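You operate a simulated robot arm through the tools that you are given. There is no shell and no other tool.

The job below is to be done with a simulated robot arm. You get a single attempt, and the scene is never put back.

TASK
Draw the slipped handlebar out to its stop and clamp it again.
Fine: tighten the red knob first, so that the grip stays at the white ring; then open the clamp.
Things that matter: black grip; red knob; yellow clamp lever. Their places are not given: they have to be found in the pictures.

It is judged by the outcome, as a careful person would: the job done as asked, and still so three seconds after it is handed in. It fails if anything else is knocked over, pushed out of place, dropped, spilled or broken.

THE ROBOT
A 7-joint arm with a two-finger gripper, fixed in place. Base frame: the origin is at the foot of the arm, x ahead of it, y to its left, z up; the work surface is at about z = 880. Readings come in mm, degrees, newtons and seconds.
With the tool pointing down near the work surface it reaches from about 340 to 720 mm from the base axis. Its first joint turns from -66.0 to 66.0 degrees. Payload 2.45 kg.
The TCP is the grasp point between the finger pads, 26 mm short of the fingertips. In the tool frame z runs along the fingers and y along their closing line. The gripper opens to 96 mm. The gripper's body begins 69 mm behind the TCP.
Orientation is told as [roll, pitch, yaw] about the base's x, y, z axes, in that order, counted from this pose: with the fingers straight down and closing along the base's y, the tool's x points along the base's -x, its y along +y and its z along -z.

THE INTERFACE
- The arm moves only by the tool arm_command. Its argument "moves" is a list of rows, each an object (a shift or turn left out is 0, a gripper value left out holds the last) with "travel": the shift along the base's x, y, z in cm, a list of three; "delta_rot": the turn, a rotation vector about the base's x, y, z in degrees, a list of three. In form: [{"travel": [x, y, z], "delta_rot": [ax, ay, az]}, ...]. A call has 1 to 20 rows; each row is the pose to reach, as a shift and turn from the pose commanded when the call began. "fingers" is the finger opening in cm, from 0 to 9.6, set as the call begins (left out, the last holds). Each row takes 0.2 s and may step no farther than 50 mm and 8.6 degrees from the row before; otherwise, or with a gripper value out of range, the whole call is refused. Where a pose cannot be reached the arm comes as near as it can. A force on the tool above 40 N (or 10 N above the force at the start of the call, whichever is more), or a blocked arm, ends the call early, and 0.2 s more pass. The fingers move at their own pace and stop on an object; they squeeze with about 35 N. The grip force told is the motor's: it shows also when the fingers shut on nothing. Time passes only in rows, and 0.2 s behind the last, so rows that repeat a pose let the fingers close. It gives the time, the measured TCP pose, the force on the tool (base axes), the opening and the grip force at its end, in the units of the frame above (readings bear some noise), with the torque about the TCP (base axes, N m) and any sound that the robot's microphone picked up.
- Cameras (640 x 400 px; columns grow to the right, rows downward): "scene" is fixed at [169.6, -387.8, 1448.2]; the picture's right is [0.77, -0.63, 0.00], its down [-0.22, -0.27, -0.94] and it looks along [0.59, 0.73, -0.34] (base axes); focal length 332 px, centre (320, 200). "wrist" rides on the gripper at [82, 3, -98] in the tool frame; the picture's right is [-0.04, 1.00, 0.00], its down [-0.73, -0.03, -0.68] and it looks along [-0.68, -0.03, 0.73] (tool axes); focal length 256 px, centre (320, 200).
- capture(camera): a new picture of that camera. No time passes.
- locate(camera, pixels): there is no depth. For up to 12 entries [column, row, z] of the newest picture of that camera ("zoom" is the newest enlarged one), the place [x, y] in the base frame at which the ray of that pixel passes the height z, good to about 3 mm. No time passes.
- inspect(camera, box): a new picture of the part [left, top, right, bottom] of that camera's present view, enlarged. No time passes.
- finish_job(): hands the job in; it is judged then, once.

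Open the gripper and draw the arm clear of the work before you hand the job in, unless the task says otherwise.

The tools are called after ">>>" as a command line: name --argument value ..., lists and objects as JSON in quotes. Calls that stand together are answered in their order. arm_command: Moves the arm, as the interface text tells. Its arguments: {"type":"object","properties":{"moves":{"type":"array","items":{"type":"object","properties":{"travel":{"type":"array","items":{"type":"number"}},"delta_rot":{"type":"array","items":{"type":"number"}}}}},"fingers":{"type":"number"}},"required":["moves"]} The other tools are called the same way: capture (camera) takes a picture; locate (camera, pixels) gives the place at which the rays of pixels pass given heights; inspect (camera, box) takes an enlarged picture of a part of a camera's view; finish_job () hands the job in.

At the start:

```text
clock: 0.0
tcp_pos: [420.3, 115.3, 1342.2]
tool_rot: [-0.1, 0.0, 0.0]
ft_force: [-0.1, -0.1, -0.3]
wrist_torque: [-0.01, 0.0, -0.01]
finger_gap: 95.9
finger_force: 0.1
```

scene: 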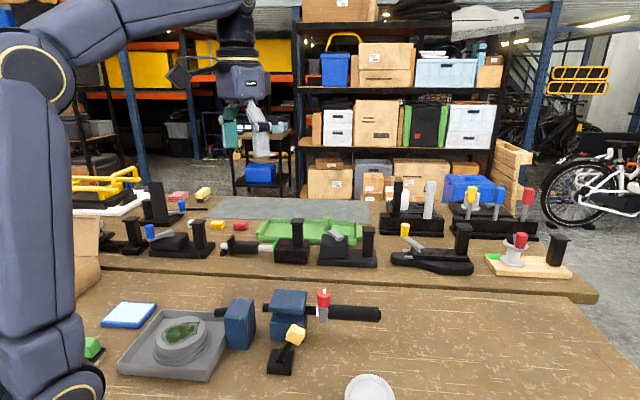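
wrist: 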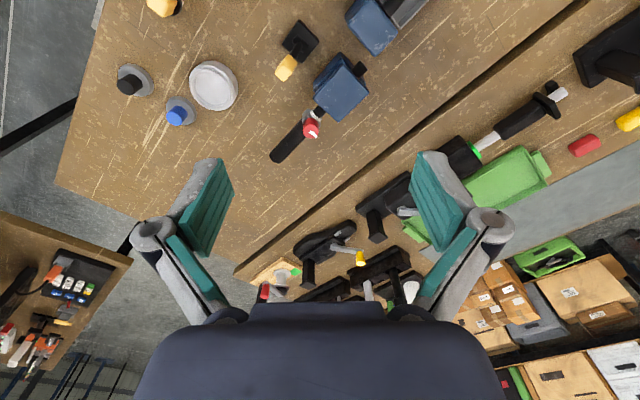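

The scene view shows a black grip with a red knob near (323, 300), blue blocks and a yellow lever near (290, 340). I'll take enlarged pictures from both cameras to see the mechanism.

>>> inspect --camera "scene" --box '[200, 270, 400, 395]'

>>> inspect --camera "wrist" --box '[240, 0, 440, 170]'

```text
3.20 times, centred on (300, 332) of scene
```

zoom: 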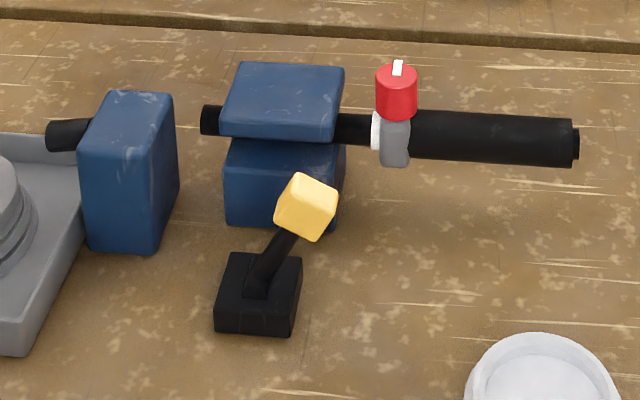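

```text
2.35 times, centred on (340, 85) of wrist
```

zoom: 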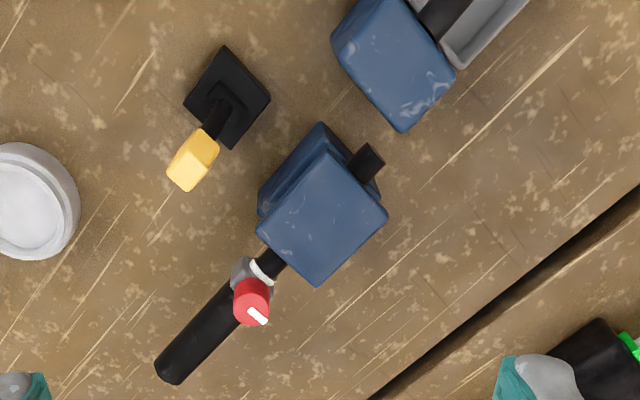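

The bar runs through a blue clamp, with the collar, red knob and white ring beside it. I'll triangulate the main features by comparing both cameras' rays at several heights.

>>> locate --camera "scene" --pixels '[[324.1, 291.4, 980], [324.1, 291.4, 1000], [324.1, 291.4, 1020], [379.7, 314.2, 940], [379.7, 314.2, 960], [265, 307, 940], [265, 307, 960], [302.2, 334.2, 940], [302.2, 334.2, 960], [302.2, 334.2, 980], [286.9, 358, 880], [286.9, 358, 900]]'

>>> locate --camera "wrist" --pixels '[[313.6, 133.9, 980], [313.6, 133.9, 1000], [313.6, 133.9, 1020], [276.2, 157.3, 940], [276.2, 157.3, 960], [360, 68, 940], [360, 68, 960], [285.5, 68, 940], [285.5, 68, 960], [285.5, 68, 980], [300.9, 42.4, 880], [300.9, 42.4, 900]]'

```text
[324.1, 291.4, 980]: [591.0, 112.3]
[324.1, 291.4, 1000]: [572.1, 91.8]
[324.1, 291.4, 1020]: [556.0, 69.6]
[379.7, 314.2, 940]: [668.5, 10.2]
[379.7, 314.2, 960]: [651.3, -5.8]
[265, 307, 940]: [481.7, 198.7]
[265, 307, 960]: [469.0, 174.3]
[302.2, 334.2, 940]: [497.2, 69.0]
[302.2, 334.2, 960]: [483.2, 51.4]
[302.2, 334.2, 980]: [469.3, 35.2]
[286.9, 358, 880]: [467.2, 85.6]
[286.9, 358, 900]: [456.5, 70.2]
```

```text
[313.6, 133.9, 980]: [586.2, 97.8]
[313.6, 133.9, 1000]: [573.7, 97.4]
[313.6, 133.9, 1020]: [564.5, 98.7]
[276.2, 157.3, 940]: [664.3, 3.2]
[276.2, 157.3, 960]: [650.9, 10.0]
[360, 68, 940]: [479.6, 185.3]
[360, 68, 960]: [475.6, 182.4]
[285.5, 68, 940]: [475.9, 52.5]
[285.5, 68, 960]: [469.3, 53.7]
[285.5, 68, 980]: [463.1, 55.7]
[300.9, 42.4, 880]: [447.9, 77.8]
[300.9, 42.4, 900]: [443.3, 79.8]
```

Triangulation puts the knob top near (575, 96, 996), the bar along about (0.7, -0.7) at z≈948, the grip end near (662, 5) and the yellow tip near (475, 53, 965). I'll bring the wrist camera closer for a better look, staying well above everything.

>>> arm_command --moves '[{"travel": [2, -0.5, -4]}, {"travel": [4, -1, -8]}, {"travel": [6, -1.5, -12]}, {"travel": [8, -2, -16]}, {"travel": [9, -2, -20]}, {"travel": [9, -2, -20]}]'

>>> capture --camera "wrist"

>>> capture --camera "scene"

```text
clock: 1.4
tcp_pos: [514.3, 95.3, 1141.6]
tool_rot: [0.0, 0.0, 0.0]
ft_force: [-0.1, -0.1, -1.4]
wrist_torque: [0.01, 0.03, -0.03]
finger_gap: 95.8
finger_force: 0.0
```

```text
taken
```

wrist: 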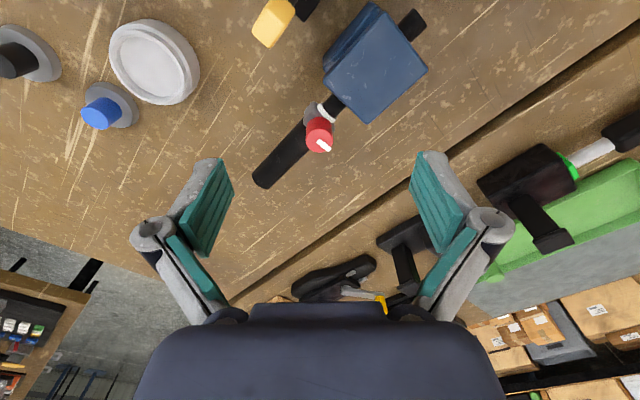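

```text
taken
```

scene: 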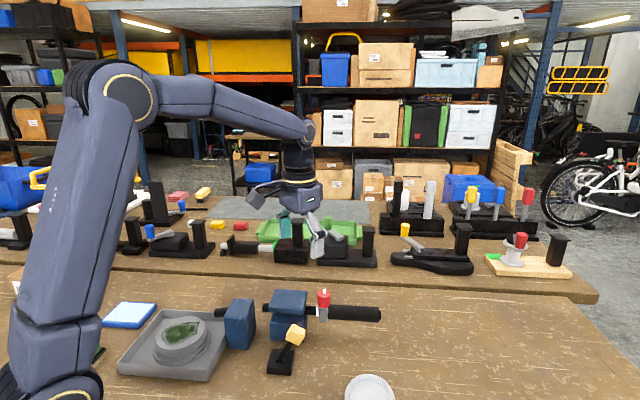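

The knob is now at (319, 135) in the wrist view, with the collar and white ring at (322, 108). I'll enlarge that area.

>>> inspect --camera "wrist" --box '[230, 0, 440, 200]'

>>> inspect --camera "scene" --box '[290, 280, 390, 345]'

>>> inspect --camera "scene" --box '[200, 285, 330, 385]'

```text
2.00 times, centred on (335, 100) of wrist
```

zoom: 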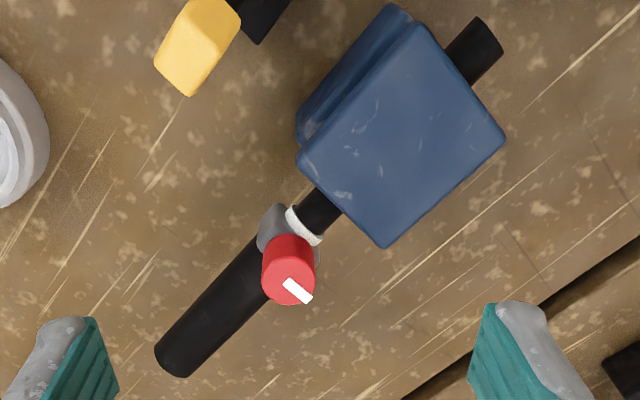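

```text
6.15 times, centred on (340, 312) of scene
```

zoom: 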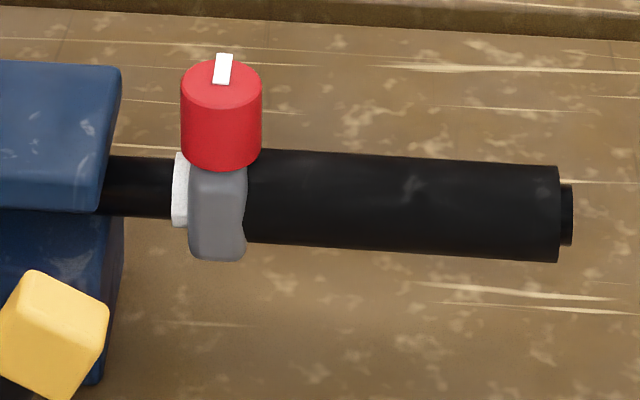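

```text
4.00 times, centred on (265, 335) of scene
```

zoom: 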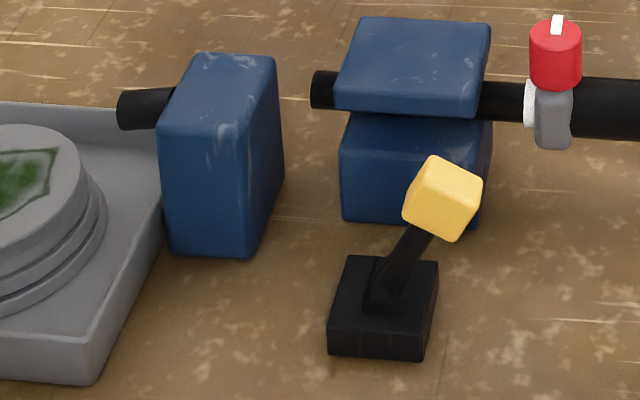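

The knob is a vertical red cylinder about 30 mm across on a gray collar, with a white index mark. I'll locate the clamp block's top corners and the knob and bar points to check clearances.

>>> locate --camera "scene" --pixels '[[304.5, 313, 980], [304.5, 313, 1000], [307.5, 291.25, 980], [307.5, 291.25, 1000], [269.5, 311.25, 980], [269.5, 311.25, 1000], [321.3, 297.5, 960], [321.3, 297.5, 980], [429.3, 321.5, 940], [300, 333, 950], [300, 333, 970], [300, 333, 990]]'

>>> locate --camera "wrist" --pixels '[[323.5, 77.5, 980], [323.5, 77.5, 1000], [367.5, 124, 980], [367.5, 124, 1000], [385, 10, 980], [385, 10, 1000], [319, 145, 990], [319, 145, 1000], [270, 25, 950], [270, 25, 970], [270, 25, 990], [263, 184, 945]]'

```text
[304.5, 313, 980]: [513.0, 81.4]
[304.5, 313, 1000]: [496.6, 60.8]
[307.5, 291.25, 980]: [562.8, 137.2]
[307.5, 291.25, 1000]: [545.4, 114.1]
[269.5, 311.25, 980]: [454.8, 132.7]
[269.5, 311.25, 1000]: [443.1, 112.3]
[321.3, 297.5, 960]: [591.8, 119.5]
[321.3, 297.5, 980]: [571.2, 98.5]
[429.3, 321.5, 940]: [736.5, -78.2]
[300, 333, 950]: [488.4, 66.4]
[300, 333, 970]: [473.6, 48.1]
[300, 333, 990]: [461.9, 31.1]
```

```text
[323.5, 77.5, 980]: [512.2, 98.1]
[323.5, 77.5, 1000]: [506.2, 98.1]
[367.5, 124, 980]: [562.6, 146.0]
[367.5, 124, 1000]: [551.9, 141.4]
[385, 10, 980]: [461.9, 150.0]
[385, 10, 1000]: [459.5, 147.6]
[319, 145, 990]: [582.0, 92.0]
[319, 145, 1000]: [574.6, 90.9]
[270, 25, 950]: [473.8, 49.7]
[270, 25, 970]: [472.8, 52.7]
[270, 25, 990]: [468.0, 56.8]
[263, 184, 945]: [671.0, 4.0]
```

The block top is at about z=969 and its right face is about 45 mm from the knob axis, so fingers on the knob will clear it. I'll move over the knob at a safe height and narrow the opening to about 5.5 cm.

>>> arm_command --moves '[{"travel": [2, 0, -3]}, {"travel": [4, 0, -6]}, {"travel": [5.5, -0.2, -8]}, {"travel": [5.5, -0.2, -8]}]' --fingers 5.5

>>> capture --camera "wrist"

>>> inspect --camera "wrist" --box '[240, 40, 400, 200]'

>>> inspect --camera "scene" --box '[270, 240, 390, 345]'

```text
clock: 2.4
tcp_pos: [568.0, 93.7, 1061.0]
tool_rot: [0.0, 0.0, 0.0]
ft_force: [-0.7, -0.3, 0.6]
wrist_torque: [0.01, 0.03, 0.01]
finger_gap: 55.2
finger_force: 0.1
```

```text
taken
```

wrist: 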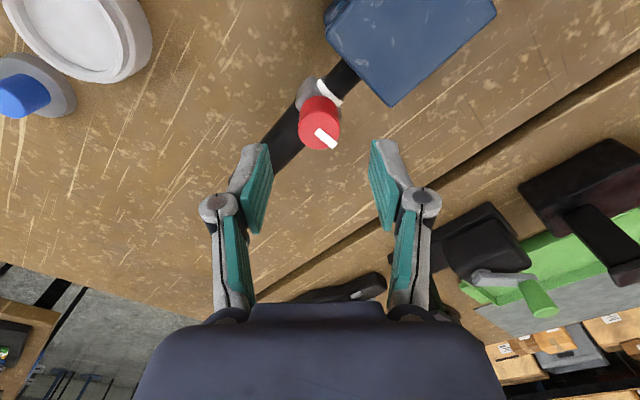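

```text
2.50 times, centred on (320, 120) of wrist
```

zoom: 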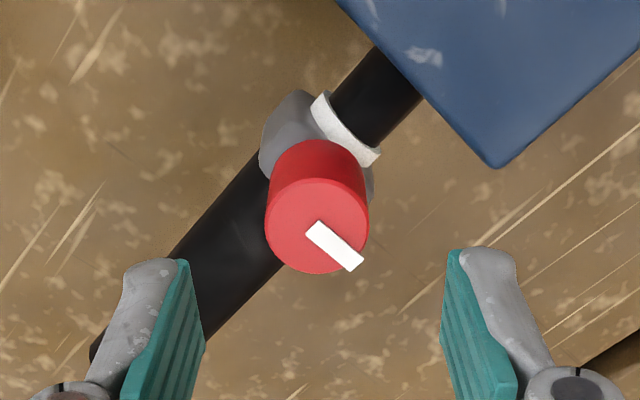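

```text
3.81 times, centred on (330, 292) of scene
```

zoom: 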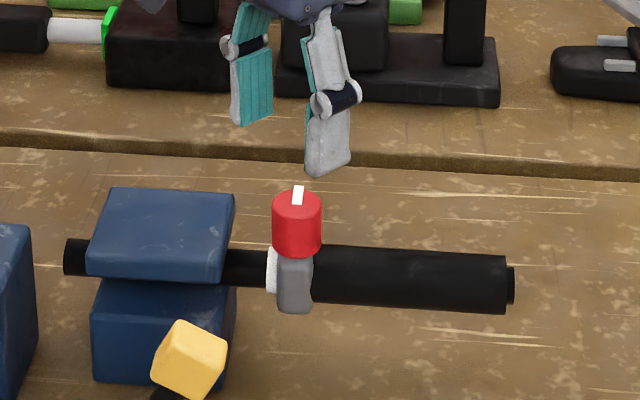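

The knob's top face centre is at (318.8, 130.4) in the wrist view and (324, 293.3) in the scene view. I'll locate it at several heights from both.

>>> locate --camera "wrist" --pixels '[[318.8, 130.4, 985], [318.8, 130.4, 990], [318.8, 130.4, 995], [318.8, 130.4, 1000], [318.8, 130.4, 1005], [327, 98, 950], [327, 98, 960]]'

>>> locate --camera "scene" --pixels '[[324, 293.3, 985], [324, 293.3, 990], [324, 293.3, 995], [324, 293.3, 1000], [324, 293.3, 1005]]'

```text
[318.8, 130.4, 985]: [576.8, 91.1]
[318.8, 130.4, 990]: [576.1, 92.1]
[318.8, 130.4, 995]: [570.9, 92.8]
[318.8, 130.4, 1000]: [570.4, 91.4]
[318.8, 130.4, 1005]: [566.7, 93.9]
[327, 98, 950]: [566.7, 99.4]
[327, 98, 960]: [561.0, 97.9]
```

```text
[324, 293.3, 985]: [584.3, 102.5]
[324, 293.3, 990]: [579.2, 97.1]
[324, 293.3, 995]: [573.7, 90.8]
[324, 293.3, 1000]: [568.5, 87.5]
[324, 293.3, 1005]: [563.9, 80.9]
```

Both cameras agree on the knob top at about (573, 92, 994). I'll descend so the fingertips reach z≈976, around the knob and above the grip.

>>> arm_command --moves '[{"travel": [0.5, -0.15, 0]}, {"travel": [0.5, -0.15, -3]}, {"travel": [0.5, -0.15, -5]}, {"travel": [0.5, -0.15, -5.8]}, {"travel": [0.5, -0.15, -5.8]}]' --fingers 5.5

>>> inspect --camera "wrist" --box '[240, 80, 400, 240]'

>>> inspect --camera "scene" --box '[270, 240, 390, 345]'

```text
clock: 3.6
tcp_pos: [571.3, 92.2, 1003.6]
tool_rot: [0.0, 0.0, 0.0]
ft_force: [-0.1, 0.0, 0.3]
wrist_torque: [-0.02, -0.03, 0.04]
finger_gap: 54.8
finger_force: 0.0
```

```text
2.50 times, centred on (320, 160) of wrist
```

zoom: 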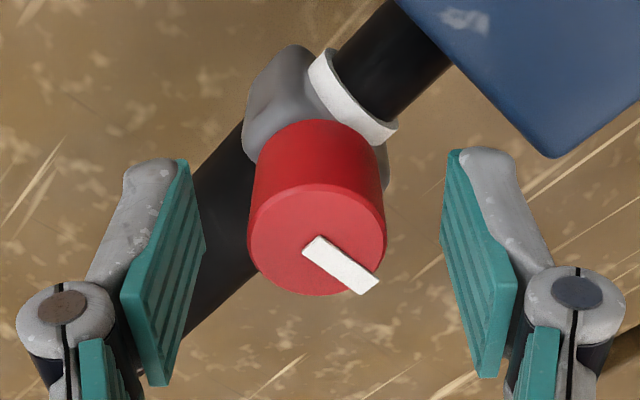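

```text
3.81 times, centred on (330, 292) of scene
```

zoom: 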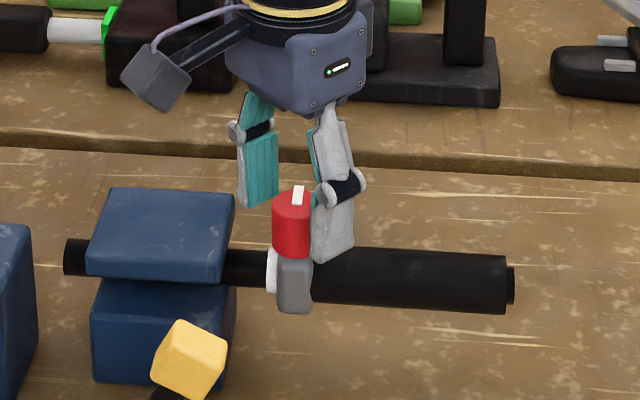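

The knob sits centred between the open fingers, at (317, 238) in the zoom. I'll close on it and hold.

>>> arm_command --moves '[{"travel": [0, 0, -0.2]}, {"travel": [0, 0, -0.2]}, {"travel": [0, 0, -0.2]}, {"travel": [0, 0, -0.2]}]' --fingers 0

>>> inspect --camera "wrist" --box '[240, 80, 400, 240]'

```text
clock: 4.6
tcp_pos: [571.1, 91.4, 1002.1]
tool_rot: [0.1, 0.0, 0.1]
ft_force: [-1.6, -1.7, 3.5]
wrist_torque: [-0.03, -0.13, 0.0]
finger_gap: 28.3
finger_force: 45.1
```

```text
2.50 times, centred on (320, 160) of wrist
```

zoom: 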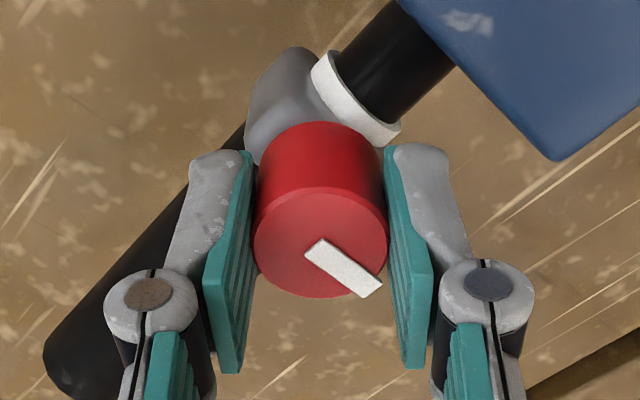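

The knob is held at 28.3 mm with small forces. I'll turn it clockwise seen from above (negative about z) in a small test turn of 24° and read the torque.

>>> arm_command --moves '[{"delta_rot": [0, 0, -6]}, {"delta_rot": [0, 0, -12]}, {"delta_rot": [0, 0, -18]}, {"delta_rot": [0, 0, -24]}, {"delta_rot": [0, 0, -24]}]' --fingers 0

>>> capture --camera "scene"

>>> inspect --camera "wrist" --box '[240, 80, 400, 240]'

```text
clock: 5.8
tcp_pos: [571.9, 91.7, 1001.3]
tool_rot: [0.1, -0.1, -24.0]
ft_force: [3.9, 3.8, 1.9]
wrist_torque: [0.08, -0.29, 0.02]
finger_gap: 28.3
finger_force: 44.8
```

```text
taken
```

scene: 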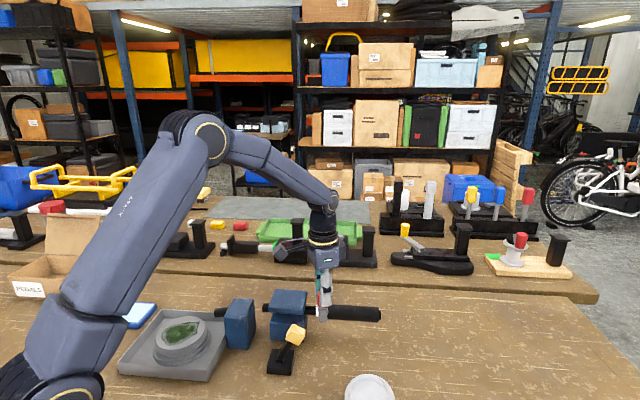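

```text
2.50 times, centred on (320, 160) of wrist
```

zoom: 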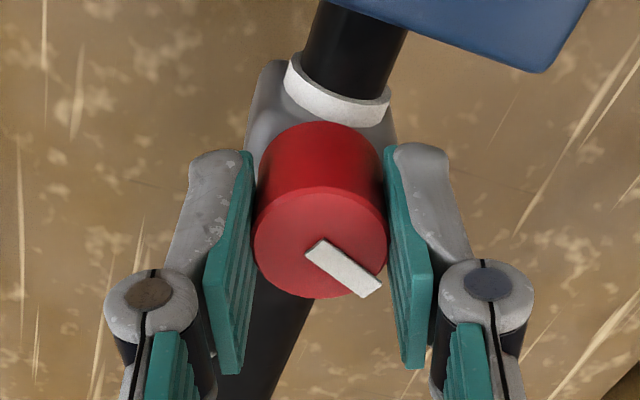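

The mark stayed fixed relative to the fingers, so the knob turned 24° with little torque. I'll continue clockwise another 48°.

>>> arm_command --moves '[{"delta_rot": [0, 0, -6]}, {"delta_rot": [0, 0, -12]}, {"delta_rot": [0, 0, -18]}, {"delta_rot": [0, 0, -24]}, {"delta_rot": [0, 0, -30]}, {"delta_rot": [0, 0, -36]}, {"delta_rot": [0, 0, -42]}, {"delta_rot": [0, 0, -48]}, {"delta_rot": [0, 0, -48]}]' --fingers 0

>>> inspect --camera "wrist" --box '[240, 80, 400, 240]'

```text
clock: 7.8
tcp_pos: [572.7, 93.1, 1001.9]
tool_rot: [0.2, 0.0, -72.0]
ft_force: [20.6, 20.4, -10.3]
wrist_torque: [0.61, -0.19, 0.07]
finger_gap: 28.1
finger_force: 45.1
```

```text
2.50 times, centred on (320, 160) of wrist
```

zoom: 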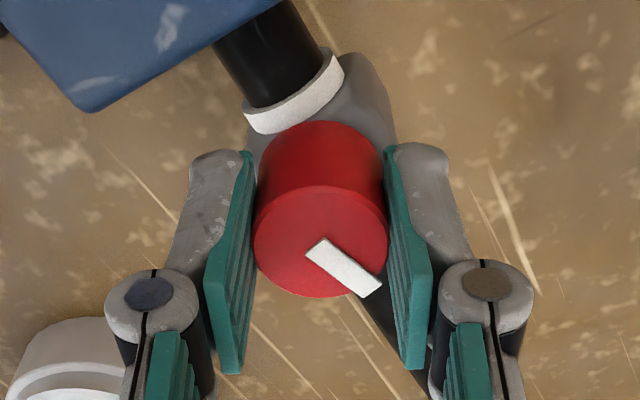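

The knob has turned 72° in total with low twist torque, but about 29 N of sideways force has built up along (+x, +y) from slight off-centring. I'll shift the tool to relieve that without turning.

>>> arm_command --moves '[{"travel": [0.1, 0.1, -0.05]}, {"travel": [0.1, 0.1, -0.05]}]' --fingers 0

```text
clock: 8.4
tcp_pos: [571.7, 93.6, 1001.7]
tool_rot: [0.2, 0.0, -72.0]
ft_force: [15.7, 14.3, -0.4]
wrist_torque: [0.89, -0.18, 0.01]
finger_gap: 28.2
finger_force: 44.6
```

The shift cut the force to about 21 N, or roughly 5 N/mm. I'll shift a bit more in the same direction.

>>> arm_command --moves '[{"travel": [0.12, 0.12, 0]}, {"travel": [0.25, 0.25, 0]}, {"travel": [0.25, 0.25, 0]}]' --fingers 0

>>> inspect --camera "scene" --box '[270, 240, 390, 345]'

```text
clock: 9.2
tcp_pos: [573.2, 93.2, 1001.2]
tool_rot: [-0.1, -0.1, -72.0]
ft_force: [-1.2, -1.7, 16.5]
wrist_torque: [0.45, 0.29, 0.04]
finger_gap: 28.0
finger_force: 45.1
```

```text
3.81 times, centred on (330, 292) of scene
```

zoom: 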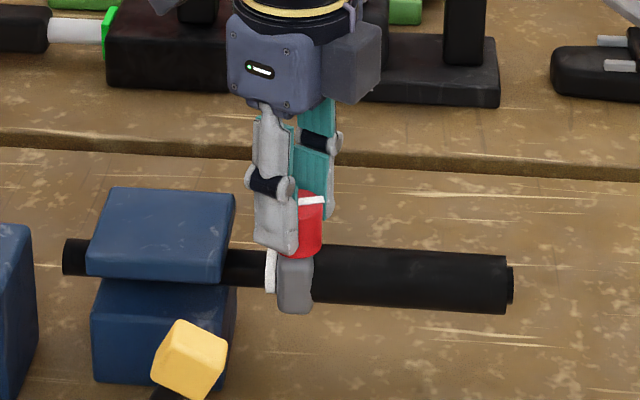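

Sideways force is now near zero, with a slight downward press of 16 N. I'll ease up 0.7 mm and continue turning clockwise, watching the twist torque.

>>> arm_command --moves '[{"travel": [0, 0, 0.07]}, {"travel": [0, 0, 0.07], "delta_rot": [0, 0, -6]}, {"travel": [0, 0, 0.07], "delta_rot": [0, 0, -12]}, {"travel": [0, 0, 0.07], "delta_rot": [0, 0, -18]}, {"travel": [0, 0, 0.07], "delta_rot": [0, 0, -18]}]' --fingers 0

>>> inspect --camera "wrist" --box '[240, 80, 400, 240]'

```text
clock: 10.4
tcp_pos: [572.5, 94.3, 1002.0]
tool_rot: [-0.1, -0.2, -90.2]
ft_force: [-13.1, -12.6, 13.4]
wrist_torque: [-0.9, 0.25, -0.02]
finger_gap: 28.0
finger_force: 45.0
```

```text
2.50 times, centred on (320, 160) of wrist
```

zoom: 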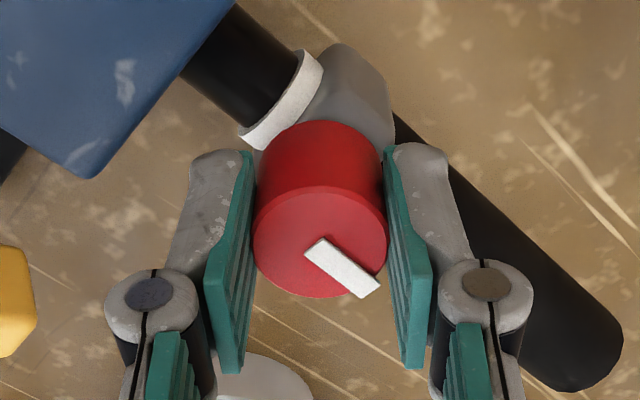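

Still turning freely at 90°, with the mark moving with the fingers; sideways force is now about -18 N. I'll recentre by about 1.5 mm each way and continue in smaller chunks.

>>> arm_command --moves '[{"travel": [-0.15, -0.15, 0.05]}, {"travel": [-0.15, -0.15, 0.05], "delta_rot": [0, 0, -5]}, {"travel": [-0.15, -0.15, 0.05], "delta_rot": [0, 0, -10]}, {"travel": [-0.15, -0.15, 0.05], "delta_rot": [0, 0, -10]}]' --fingers 0

>>> inspect --camera "scene" --box '[270, 240, 390, 345]'

```text
clock: 11.4
tcp_pos: [571.9, 94.4, 1002.6]
tool_rot: [-0.1, 0.2, -100.0]
ft_force: [-0.4, -1.8, -12.5]
wrist_torque: [-0.54, -0.07, 0.02]
finger_gap: 27.6
finger_force: 44.9
```

```text
3.81 times, centred on (330, 292) of scene
```

zoom: 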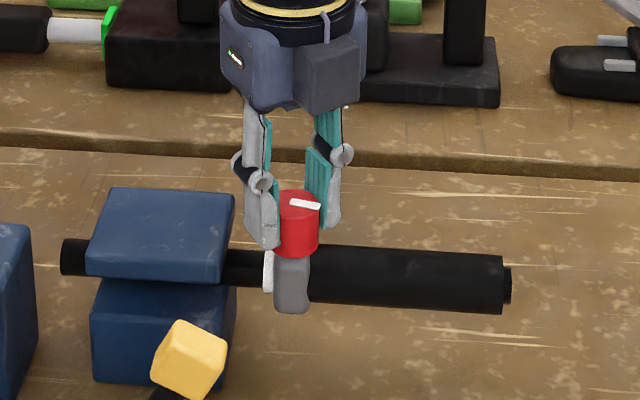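

No stop yet at 100°, and sideways force is low. I'll ease down 0.25 mm and continue turning another 20°.

>>> arm_command --moves '[{"travel": [0, 0, -0.025]}, {"travel": [0, 0, -0.025], "delta_rot": [0, 0, -6]}, {"travel": [0, 0, -0.025], "delta_rot": [0, 0, -12]}, {"travel": [0, 0, -0.025], "delta_rot": [0, 0, -18]}, {"travel": [0, 0, -0.025], "delta_rot": [0, 0, -18]}]' --fingers 0

>>> inspect --camera "wrist" --box '[240, 80, 400, 240]'

```text
clock: 12.6
tcp_pos: [573.4, 95.0, 1001.4]
tool_rot: [0.0, 0.1, -118.0]
ft_force: [4.7, 5.3, -15.5]
wrist_torque: [0.69, -0.44, -0.01]
finger_gap: 28.2
finger_force: 44.6
```

```text
2.50 times, centred on (320, 160) of wrist
```

zoom: 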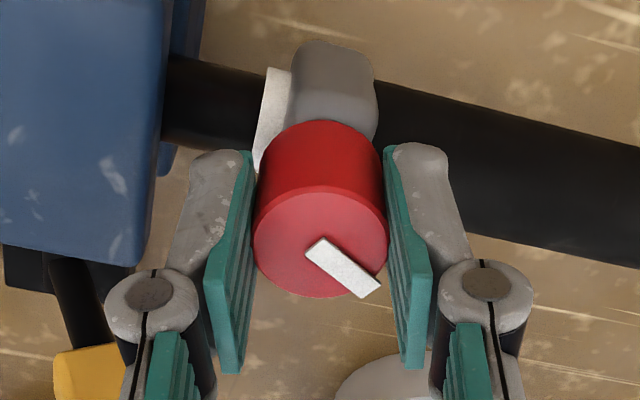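

Still no stop at 118°; the knob keeps following the fingers. I'll lower slightly to relieve the pull and turn another 24°.

>>> arm_command --moves '[{"travel": [0.05, 0.05, -0.03]}, {"travel": [0.05, 0.05, -0.03], "delta_rot": [0, 0, -6]}, {"travel": [0.05, 0.05, -0.03], "delta_rot": [0, 0, -12]}, {"travel": [0.05, 0.05, -0.03], "delta_rot": [0, 0, -18]}, {"travel": [0.05, 0.05, -0.03], "delta_rot": [0, 0, -24]}, {"travel": [0.05, 0.05, -0.03], "delta_rot": [0, 0, -24]}]' --fingers 0

>>> inspect --camera "wrist" --box '[240, 80, 400, 240]'

```text
clock: 14.0
tcp_pos: [574.4, 92.6, 1001.9]
tool_rot: [0.1, 0.1, -142.1]
ft_force: [-1.3, -1.6, 4.4]
wrist_torque: [-0.04, -0.03, 0.38]
finger_gap: 29.0
finger_force: 45.2
```

```text
2.50 times, centred on (320, 160) of wrist
```

zoom: 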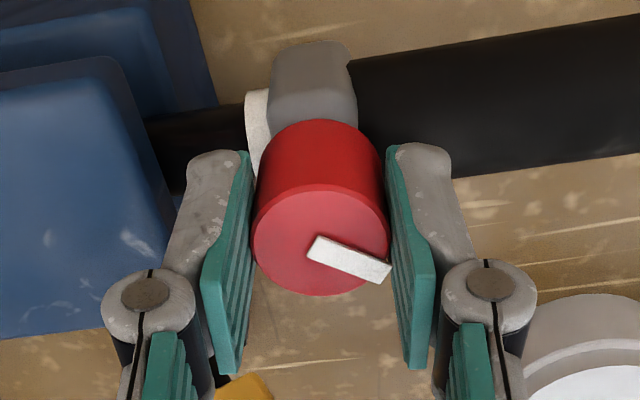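

Twist torque rose to 0.38 Nm and the mark lagged the fingers by roughly 13°, so the knob appears to have reached its tight stop. I'll turn a little further to confirm it no longer turns.

>>> arm_command --moves '[{"delta_rot": [0, 0, -5]}, {"delta_rot": [0, 0, -10]}, {"delta_rot": [0, 0, -10]}]' --fingers 0

>>> inspect --camera "wrist" --box '[240, 80, 400, 240]'

>>> inspect --camera "scene" --box '[270, 240, 390, 345]'

```text
clock: 14.8
tcp_pos: [573.4, 94.3, 1002.0]
tool_rot: [0.0, 0.1, -152.1]
ft_force: [-0.3, -0.3, 4.0]
wrist_torque: [0.0, -0.07, 0.14]
finger_gap: 28.5
finger_force: 45.1
```

```text
2.50 times, centred on (320, 160) of wrist
```

zoom: 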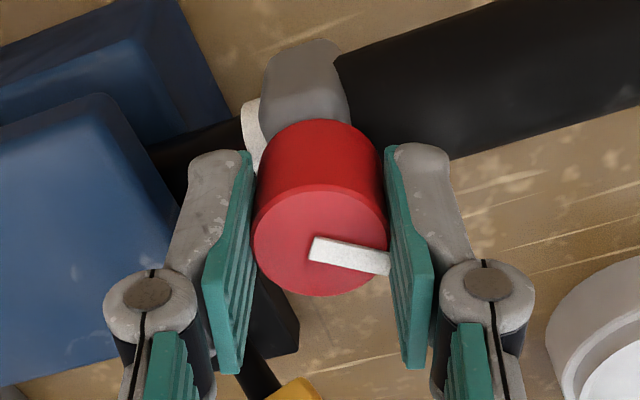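

```text
3.81 times, centred on (330, 292) of scene
```

zoom: 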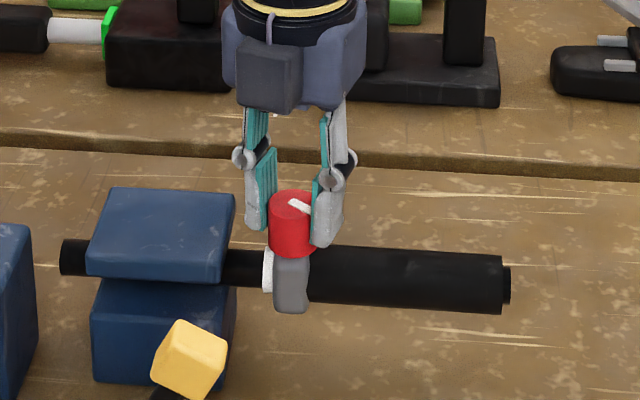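

The extra 10° was taken up entirely by slip, so the knob is at its tight stop and the collar still sits against the white ring. I'll release and rise straight up.

>>> arm_command --moves '[{"travel": [0, 0, 0]}, {"travel": [0, 0, 0]}, {"travel": [0, 0, 3]}, {"travel": [0, 0, 7]}, {"travel": [0, 0, 11]}]' --fingers 4.8

>>> inspect --camera "scene" --box '[240, 270, 390, 385]'

>>> capture --camera "wrist"

```text
clock: 16.0
tcp_pos: [571.1, 95.0, 1113.2]
tool_rot: [0.0, -0.1, -152.0]
ft_force: [0.7, -0.5, -0.4]
wrist_torque: [-0.02, -0.01, -0.05]
finger_gap: 48.0
finger_force: 0.1
```

```text
3.48 times, centred on (315, 328) of scene
```

zoom: 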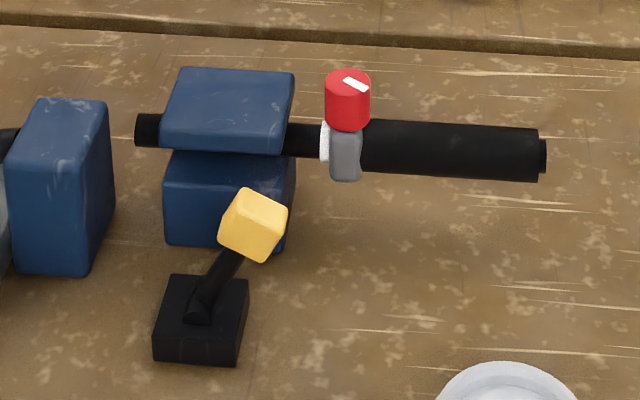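

```text
taken
```

wrist: 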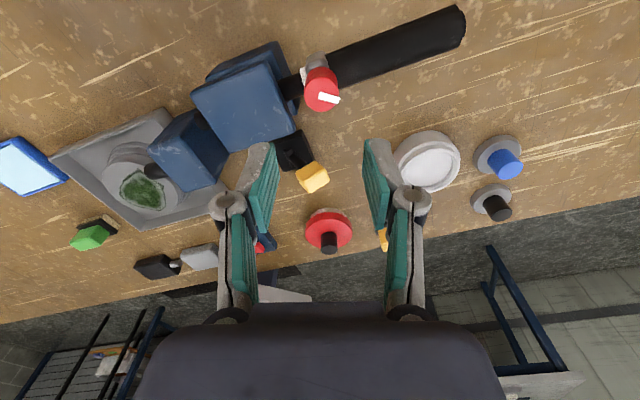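

The knob's mark now points along the bar and the grip is at the ring. Next I'll inspect the lever in this wrist view, with yellow at (312, 177) and base at (293, 150).

>>> inspect --camera "wrist" --box '[240, 100, 370, 230]'

>>> locate --camera "wrist" --pixels '[[312, 174, 940], [312, 174, 950], [312, 174, 960], [312, 174, 970], [293, 150, 880], [293, 150, 890], [293, 150, 900], [293, 150, 910]]'

>>> locate --camera "scene" --pixels '[[301, 332, 940], [301, 332, 950], [301, 332, 960], [301, 332, 970], [281, 355, 890], [281, 355, 900], [281, 355, 910]]'

```text
3.08 times, centred on (305, 165) of wrist
```

zoom: 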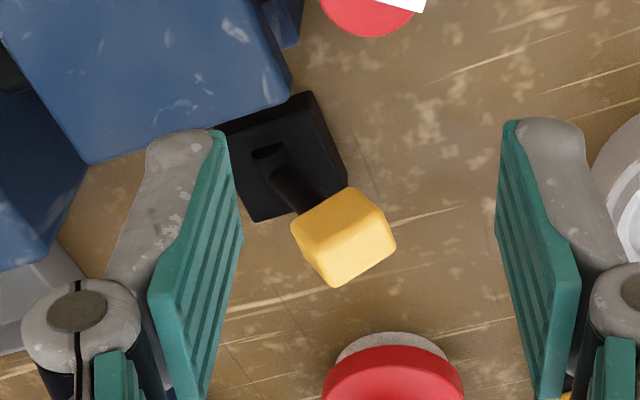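

```text
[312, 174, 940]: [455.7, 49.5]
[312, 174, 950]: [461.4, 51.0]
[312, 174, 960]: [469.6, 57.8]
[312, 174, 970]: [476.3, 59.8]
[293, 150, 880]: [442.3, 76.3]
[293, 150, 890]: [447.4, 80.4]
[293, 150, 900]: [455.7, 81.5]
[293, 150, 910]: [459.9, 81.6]
```

```text
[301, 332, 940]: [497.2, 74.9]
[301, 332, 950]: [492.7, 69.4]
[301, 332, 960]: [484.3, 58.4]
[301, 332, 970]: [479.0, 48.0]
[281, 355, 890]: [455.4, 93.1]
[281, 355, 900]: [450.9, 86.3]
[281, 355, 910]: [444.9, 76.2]
```

The yellow tip is near (475, 54, 965) and the lever pivots near (453, 80, 900), tilted about 28° outward along the bar. I'll move over the lever at safe height while turning the tool to yaw -45°, so the fingers close across the lever's swing plane.

>>> arm_command --moves '[{"travel": [-0.7, -0.3, 0], "delta_rot": [0, 0, 7.6]}, {"travel": [-1.4, -0.6, 0], "delta_rot": [0, 0, 15.2]}, {"travel": [-2.1, -0.9, 0], "delta_rot": [0, 0, 22.8]}, {"travel": [-2.8, -1.2, 0], "delta_rot": [0, 0, 30.4]}, {"travel": [-3.5, -1.5, 0], "delta_rot": [0, 0, 38]}, {"travel": [-4.2, -1.8, 0], "delta_rot": [0, 0, 45.6]}, {"travel": [-4.9, -2.1, 0], "delta_rot": [0, 0, 53.2]}, {"travel": [-5.6, -2.4, 0], "delta_rot": [0, 0, 60.8]}, {"travel": [-6.3, -2.7, 0], "delta_rot": [0, 0, 68.4]}, {"travel": [-7, -3, 0], "delta_rot": [0, 0, 76]}, {"travel": [-7.7, -3.3, 0], "delta_rot": [0, 0, 83.6]}, {"travel": [-8.4, -3.6, 0], "delta_rot": [0, 0, 91.2]}, {"travel": [-9.1, -3.9, 0], "delta_rot": [0, 0, 98.8]}, {"travel": [-9.6, -4.1, -3], "delta_rot": [0, 0, 107]}, {"travel": [-9.6, -4.1, -5], "delta_rot": [0, 0, 107]}, {"travel": [-9.6, -4.1, -5], "delta_rot": [0, 0, 107]}]' --fingers 4.8

>>> capture --camera "wrist"

>>> capture --camera "scene"

```text
clock: 19.4
tcp_pos: [476.9, 52.4, 1061.8]
tool_rot: [0.0, 0.0, -44.8]
ft_force: [-0.6, 0.0, 0.2]
wrist_torque: [-0.01, -0.01, -0.01]
finger_gap: 48.1
finger_force: 0.0
```

```text
taken
```

wrist: 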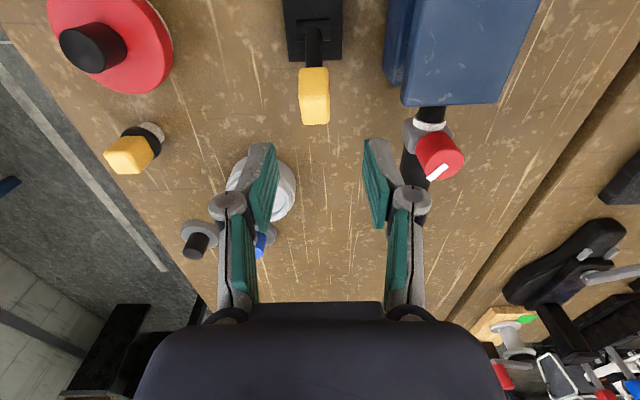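

```text
taken
```

scene: 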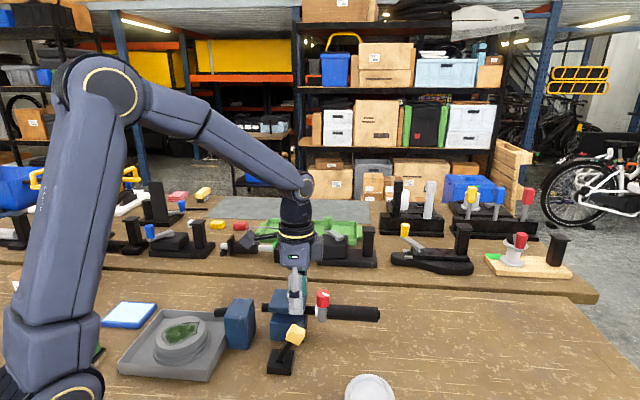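

The lever's swing plane lines up with the tool; the yellow tip is at (315, 95). I'll enlarge it and locate it precisely.

>>> inspect --camera "wrist" --box '[250, 0, 410, 150]'

>>> locate --camera "wrist" --pixels '[[315, 95, 950], [315, 95, 960], [315, 95, 970], [301, 109, 960], [330, 109, 960], [315, 124, 950], [315, 124, 940], [315, 110, 960], [315, 110, 970], [315, 40, 900], [315, 20, 900], [290, 60, 900]]'

>>> inspect --camera "scene" --box '[250, 310, 330, 385]'

```text
2.67 times, centred on (330, 75) of wrist
```

zoom: 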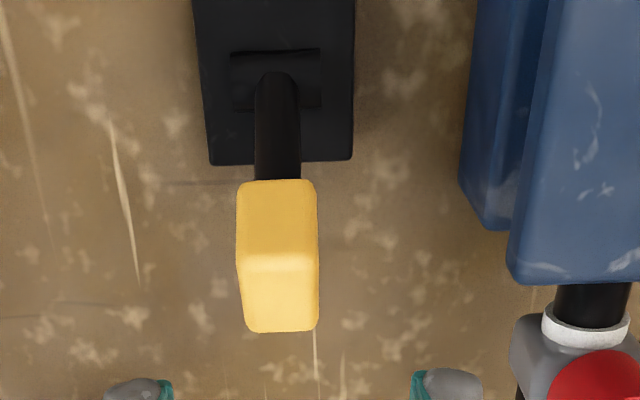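

```text
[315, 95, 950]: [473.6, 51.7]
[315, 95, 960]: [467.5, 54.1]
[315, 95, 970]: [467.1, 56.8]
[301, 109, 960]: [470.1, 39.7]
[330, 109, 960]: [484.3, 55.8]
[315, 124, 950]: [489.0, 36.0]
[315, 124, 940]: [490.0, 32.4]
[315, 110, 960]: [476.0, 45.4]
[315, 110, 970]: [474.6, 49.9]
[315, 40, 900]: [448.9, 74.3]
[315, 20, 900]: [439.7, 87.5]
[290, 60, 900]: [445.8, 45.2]
```

```text
5.33 times, centred on (290, 348) of scene
```

zoom: 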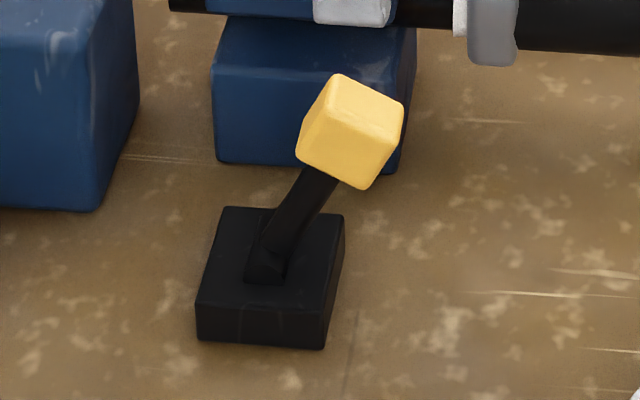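

The lever pivots in the plane along the bar, tip centre near (472, 53). I'll close the fingers, go 40 mm to its outward side, and descend there to push the lever inward, toward open.

>>> arm_command --moves '[{"travel": [1.2, -1.4, 0]}, {"travel": [2.35, -2.75, 0]}, {"travel": [2.35, -2.75, 0]}, {"travel": [2.35, -2.75, -3]}, {"travel": [2.35, -2.75, -6]}, {"travel": [2.35, -2.75, -9]}, {"travel": [2.35, -2.75, -9]}]' --fingers 0

>>> capture --camera "wrist"

>>> inspect --camera "scene" --box '[240, 270, 390, 385]'

```text
clock: 21.0
tcp_pos: [500.2, 26.7, 972.2]
tool_rot: [0.0, -0.1, -44.8]
ft_force: [-0.4, 0.0, 0.5]
wrist_torque: [0.02, -0.02, 0.01]
finger_gap: 0.2
finger_force: 28.0
```

```text
taken
```

wrist: 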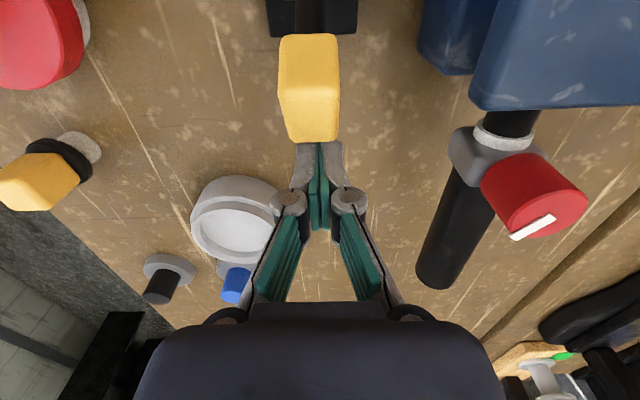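

```text
3.48 times, centred on (315, 328) of scene
```

zoom: 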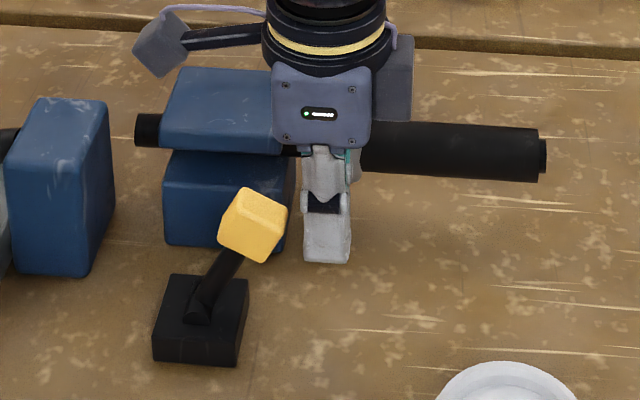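

The closed fingers are just outward of the yellow tip and level with it, about 4–5 mm off its centreline. I'll correct that and push inward along the bar direction by 36 mm.

>>> arm_command --moves '[{"travel": [-0.3, -0.3, 0]}, {"travel": [-0.8, 0.2, 0]}, {"travel": [-1.3, 0.7, 0]}, {"travel": [-1.8, 1.2, 0]}, {"travel": [-2.3, 1.7, 0]}, {"travel": [-2.8, 2.2, 0]}, {"travel": [-2.8, 2.2, 0]}]' --fingers 0

>>> capture --camera "wrist"

>>> inspect --camera "scene" --box '[240, 270, 390, 385]'

```text
clock: 22.6
tcp_pos: [471.9, 46.3, 973.2]
tool_rot: [0.0, 0.1, -45.0]
ft_force: [0.8, -0.3, -0.9]
wrist_torque: [0.0, 0.02, 0.01]
finger_gap: 0.3
finger_force: 28.3
```

```text
taken
```

wrist: 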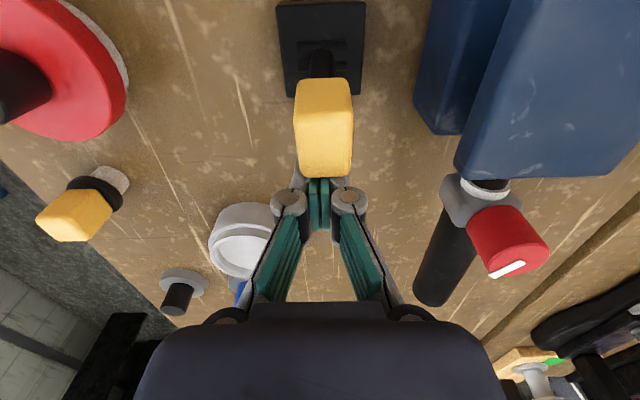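

```text
3.48 times, centred on (315, 328) of scene
```

zoom: 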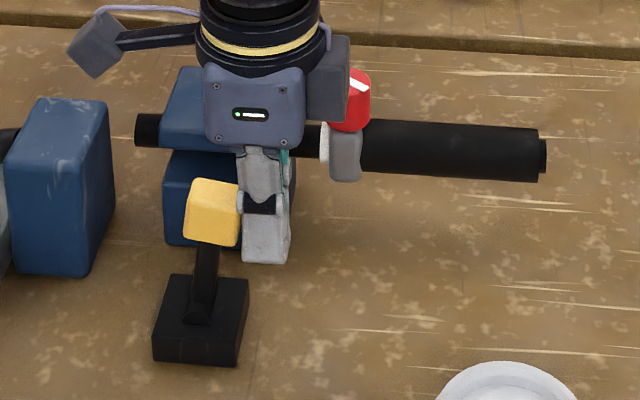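

The lever has swung to near vertical with almost no force. I'll keep pushing inward.

>>> arm_command --moves '[{"travel": [-0.5, 0.5, 0]}, {"travel": [-1, 1, 0]}, {"travel": [-1.5, 1.5, 0]}, {"travel": [-2, 2, 0]}, {"travel": [-2.5, 2.5, 0]}, {"travel": [-2.5, 2.5, 0]}]' --fingers 0

>>> capture --camera "wrist"

>>> inspect --camera "scene" --box '[240, 270, 390, 385]'

```text
clock: 24.0
tcp_pos: [446.7, 72.8, 970.9]
tool_rot: [0.0, -0.1, -44.9]
ft_force: [0.1, 0.4, -0.1]
wrist_torque: [-0.01, 0.02, 0.01]
finger_gap: 0.0
finger_force: 28.4
```

```text
taken
```

wrist: 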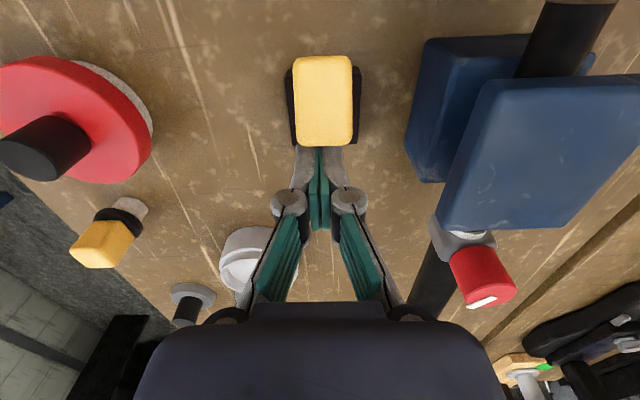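

```text
3.48 times, centred on (315, 328) of scene
```

zoom: 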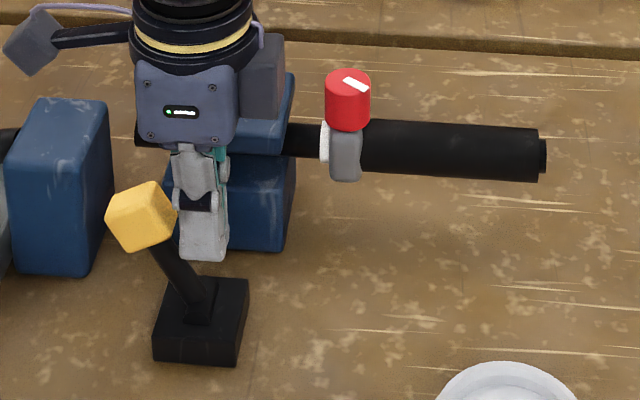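

The lever is now tilted inward, about as far as it was outward before, and may have snapped past centre. I'll push a little further to find its stop.

>>> arm_command --moves '[{"travel": [-0.4, 0.4, 0]}, {"travel": [-0.8, 0.8, 0]}, {"travel": [-1.2, 1.2, 0]}, {"travel": [-1.2, 1.2, 0]}]' --fingers 0

>>> capture --camera "wrist"

>>> inspect --camera "scene" --box '[240, 270, 390, 385]'

```text
clock: 24.8
tcp_pos: [442.7, 77.2, 971.9]
tool_rot: [0.5, -1.1, -45.3]
ft_force: [6.6, -6.7, -0.6]
wrist_torque: [-0.07, -0.11, 0.0]
finger_gap: 6.1
finger_force: 28.4
stopped in row 3: the force on the tool passed its limit at 46 N (the readings are from after the stop); the commanded pose is now the measured one
```

```text
taken
```

wrist: 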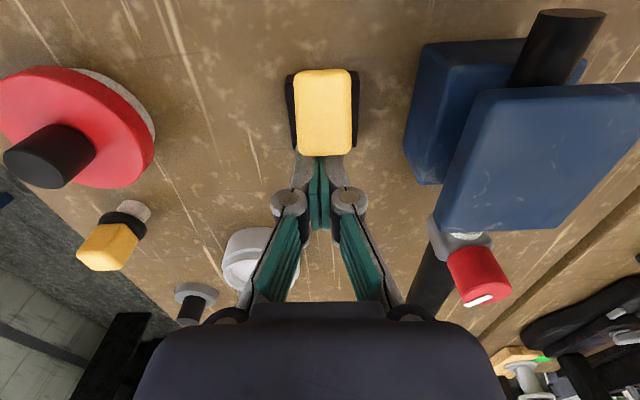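

```text
3.48 times, centred on (315, 328) of scene
```

zoom: 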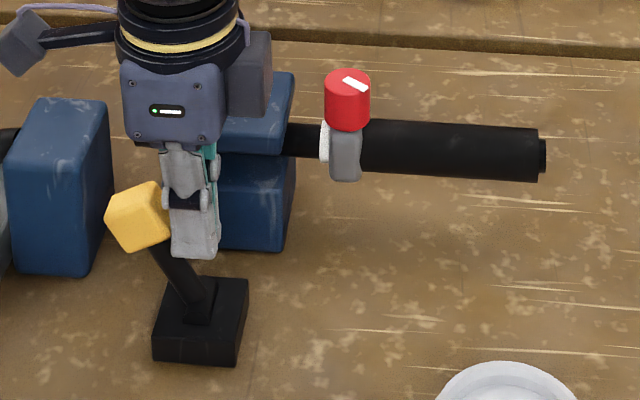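

The lever met a hard stop inward, so the clamp is at its open end. I'll back off outward, level the tool and rise clear.

>>> arm_command --moves '[{"travel": [0.8, -0.8, 0], "delta_rot": [-0.5, 1.0, 0.3]}, {"travel": [1.6, -1.6, 0], "delta_rot": [-0.5, 1.0, 0.3]}, {"travel": [1.6, -1.6, 4], "delta_rot": [-0.5, 1.0, 0.3]}, {"travel": [1.6, -1.6, 8.5], "delta_rot": [-0.5, 1.0, 0.3]}, {"travel": [1.6, -1.6, 11], "delta_rot": [-0.5, 1.0, 0.3]}, {"travel": [1.6, -1.6, 11], "delta_rot": [-0.5, 1.0, 0.3]}]' --fingers 0

>>> inspect --camera "scene" --box '[220, 270, 390, 385]'

```text
clock: 26.2
tcp_pos: [457.9, 58.6, 1081.8]
tool_rot: [-0.7, -0.5, -45.0]
ft_force: [0.1, -0.1, -0.6]
wrist_torque: [0.0, 0.01, 0.01]
finger_gap: 0.0
finger_force: 28.3
```

```text
3.48 times, centred on (305, 328) of scene
```

zoom: 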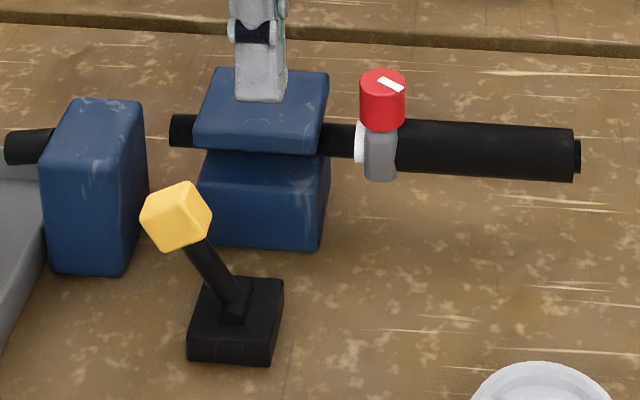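

The lever stands open on its inward side and nothing else moved. I'll level the tool (+0.9° about x), move over the grip near (612, 54) at this height and open the fingers to 6 cm.

>>> arm_command --moves '[{"travel": [3.5, 0, 0], "delta_rot": [0.9, 0, 0]}, {"travel": [7.5, 0, 0], "delta_rot": [0.9, 0, 0]}, {"travel": [11.5, -0.3, 0], "delta_rot": [0.9, 0, 0]}, {"travel": [15.4, -0.5, 0], "delta_rot": [0.9, 0, 0]}, {"travel": [15.4, -0.5, 0], "delta_rot": [0.9, 0, 0]}]' --fingers 6

>>> capture --camera "wrist"

>>> inspect --camera "scene" --box '[290, 250, 400, 335]'

```text
clock: 27.4
tcp_pos: [611.2, 53.9, 1081.7]
tool_rot: [-0.1, 0.2, -45.0]
ft_force: [-0.8, -0.1, 0.0]
wrist_torque: [-0.04, -0.04, -0.01]
finger_gap: 59.9
finger_force: 0.1
```

```text
taken
```

wrist: 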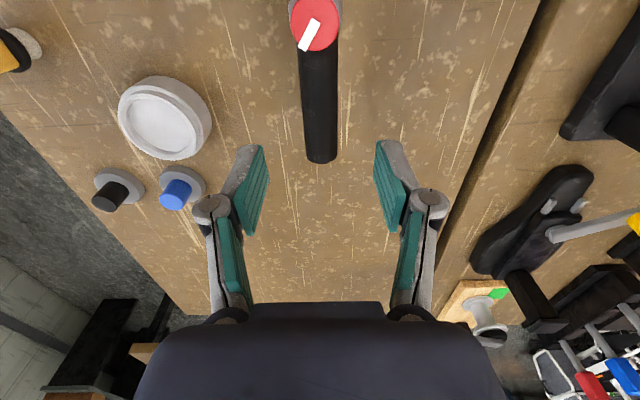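

```text
4.71 times, centred on (345, 292) of scene
```

zoom: 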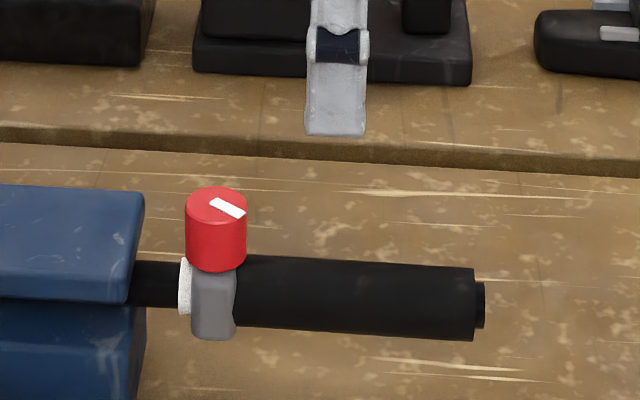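

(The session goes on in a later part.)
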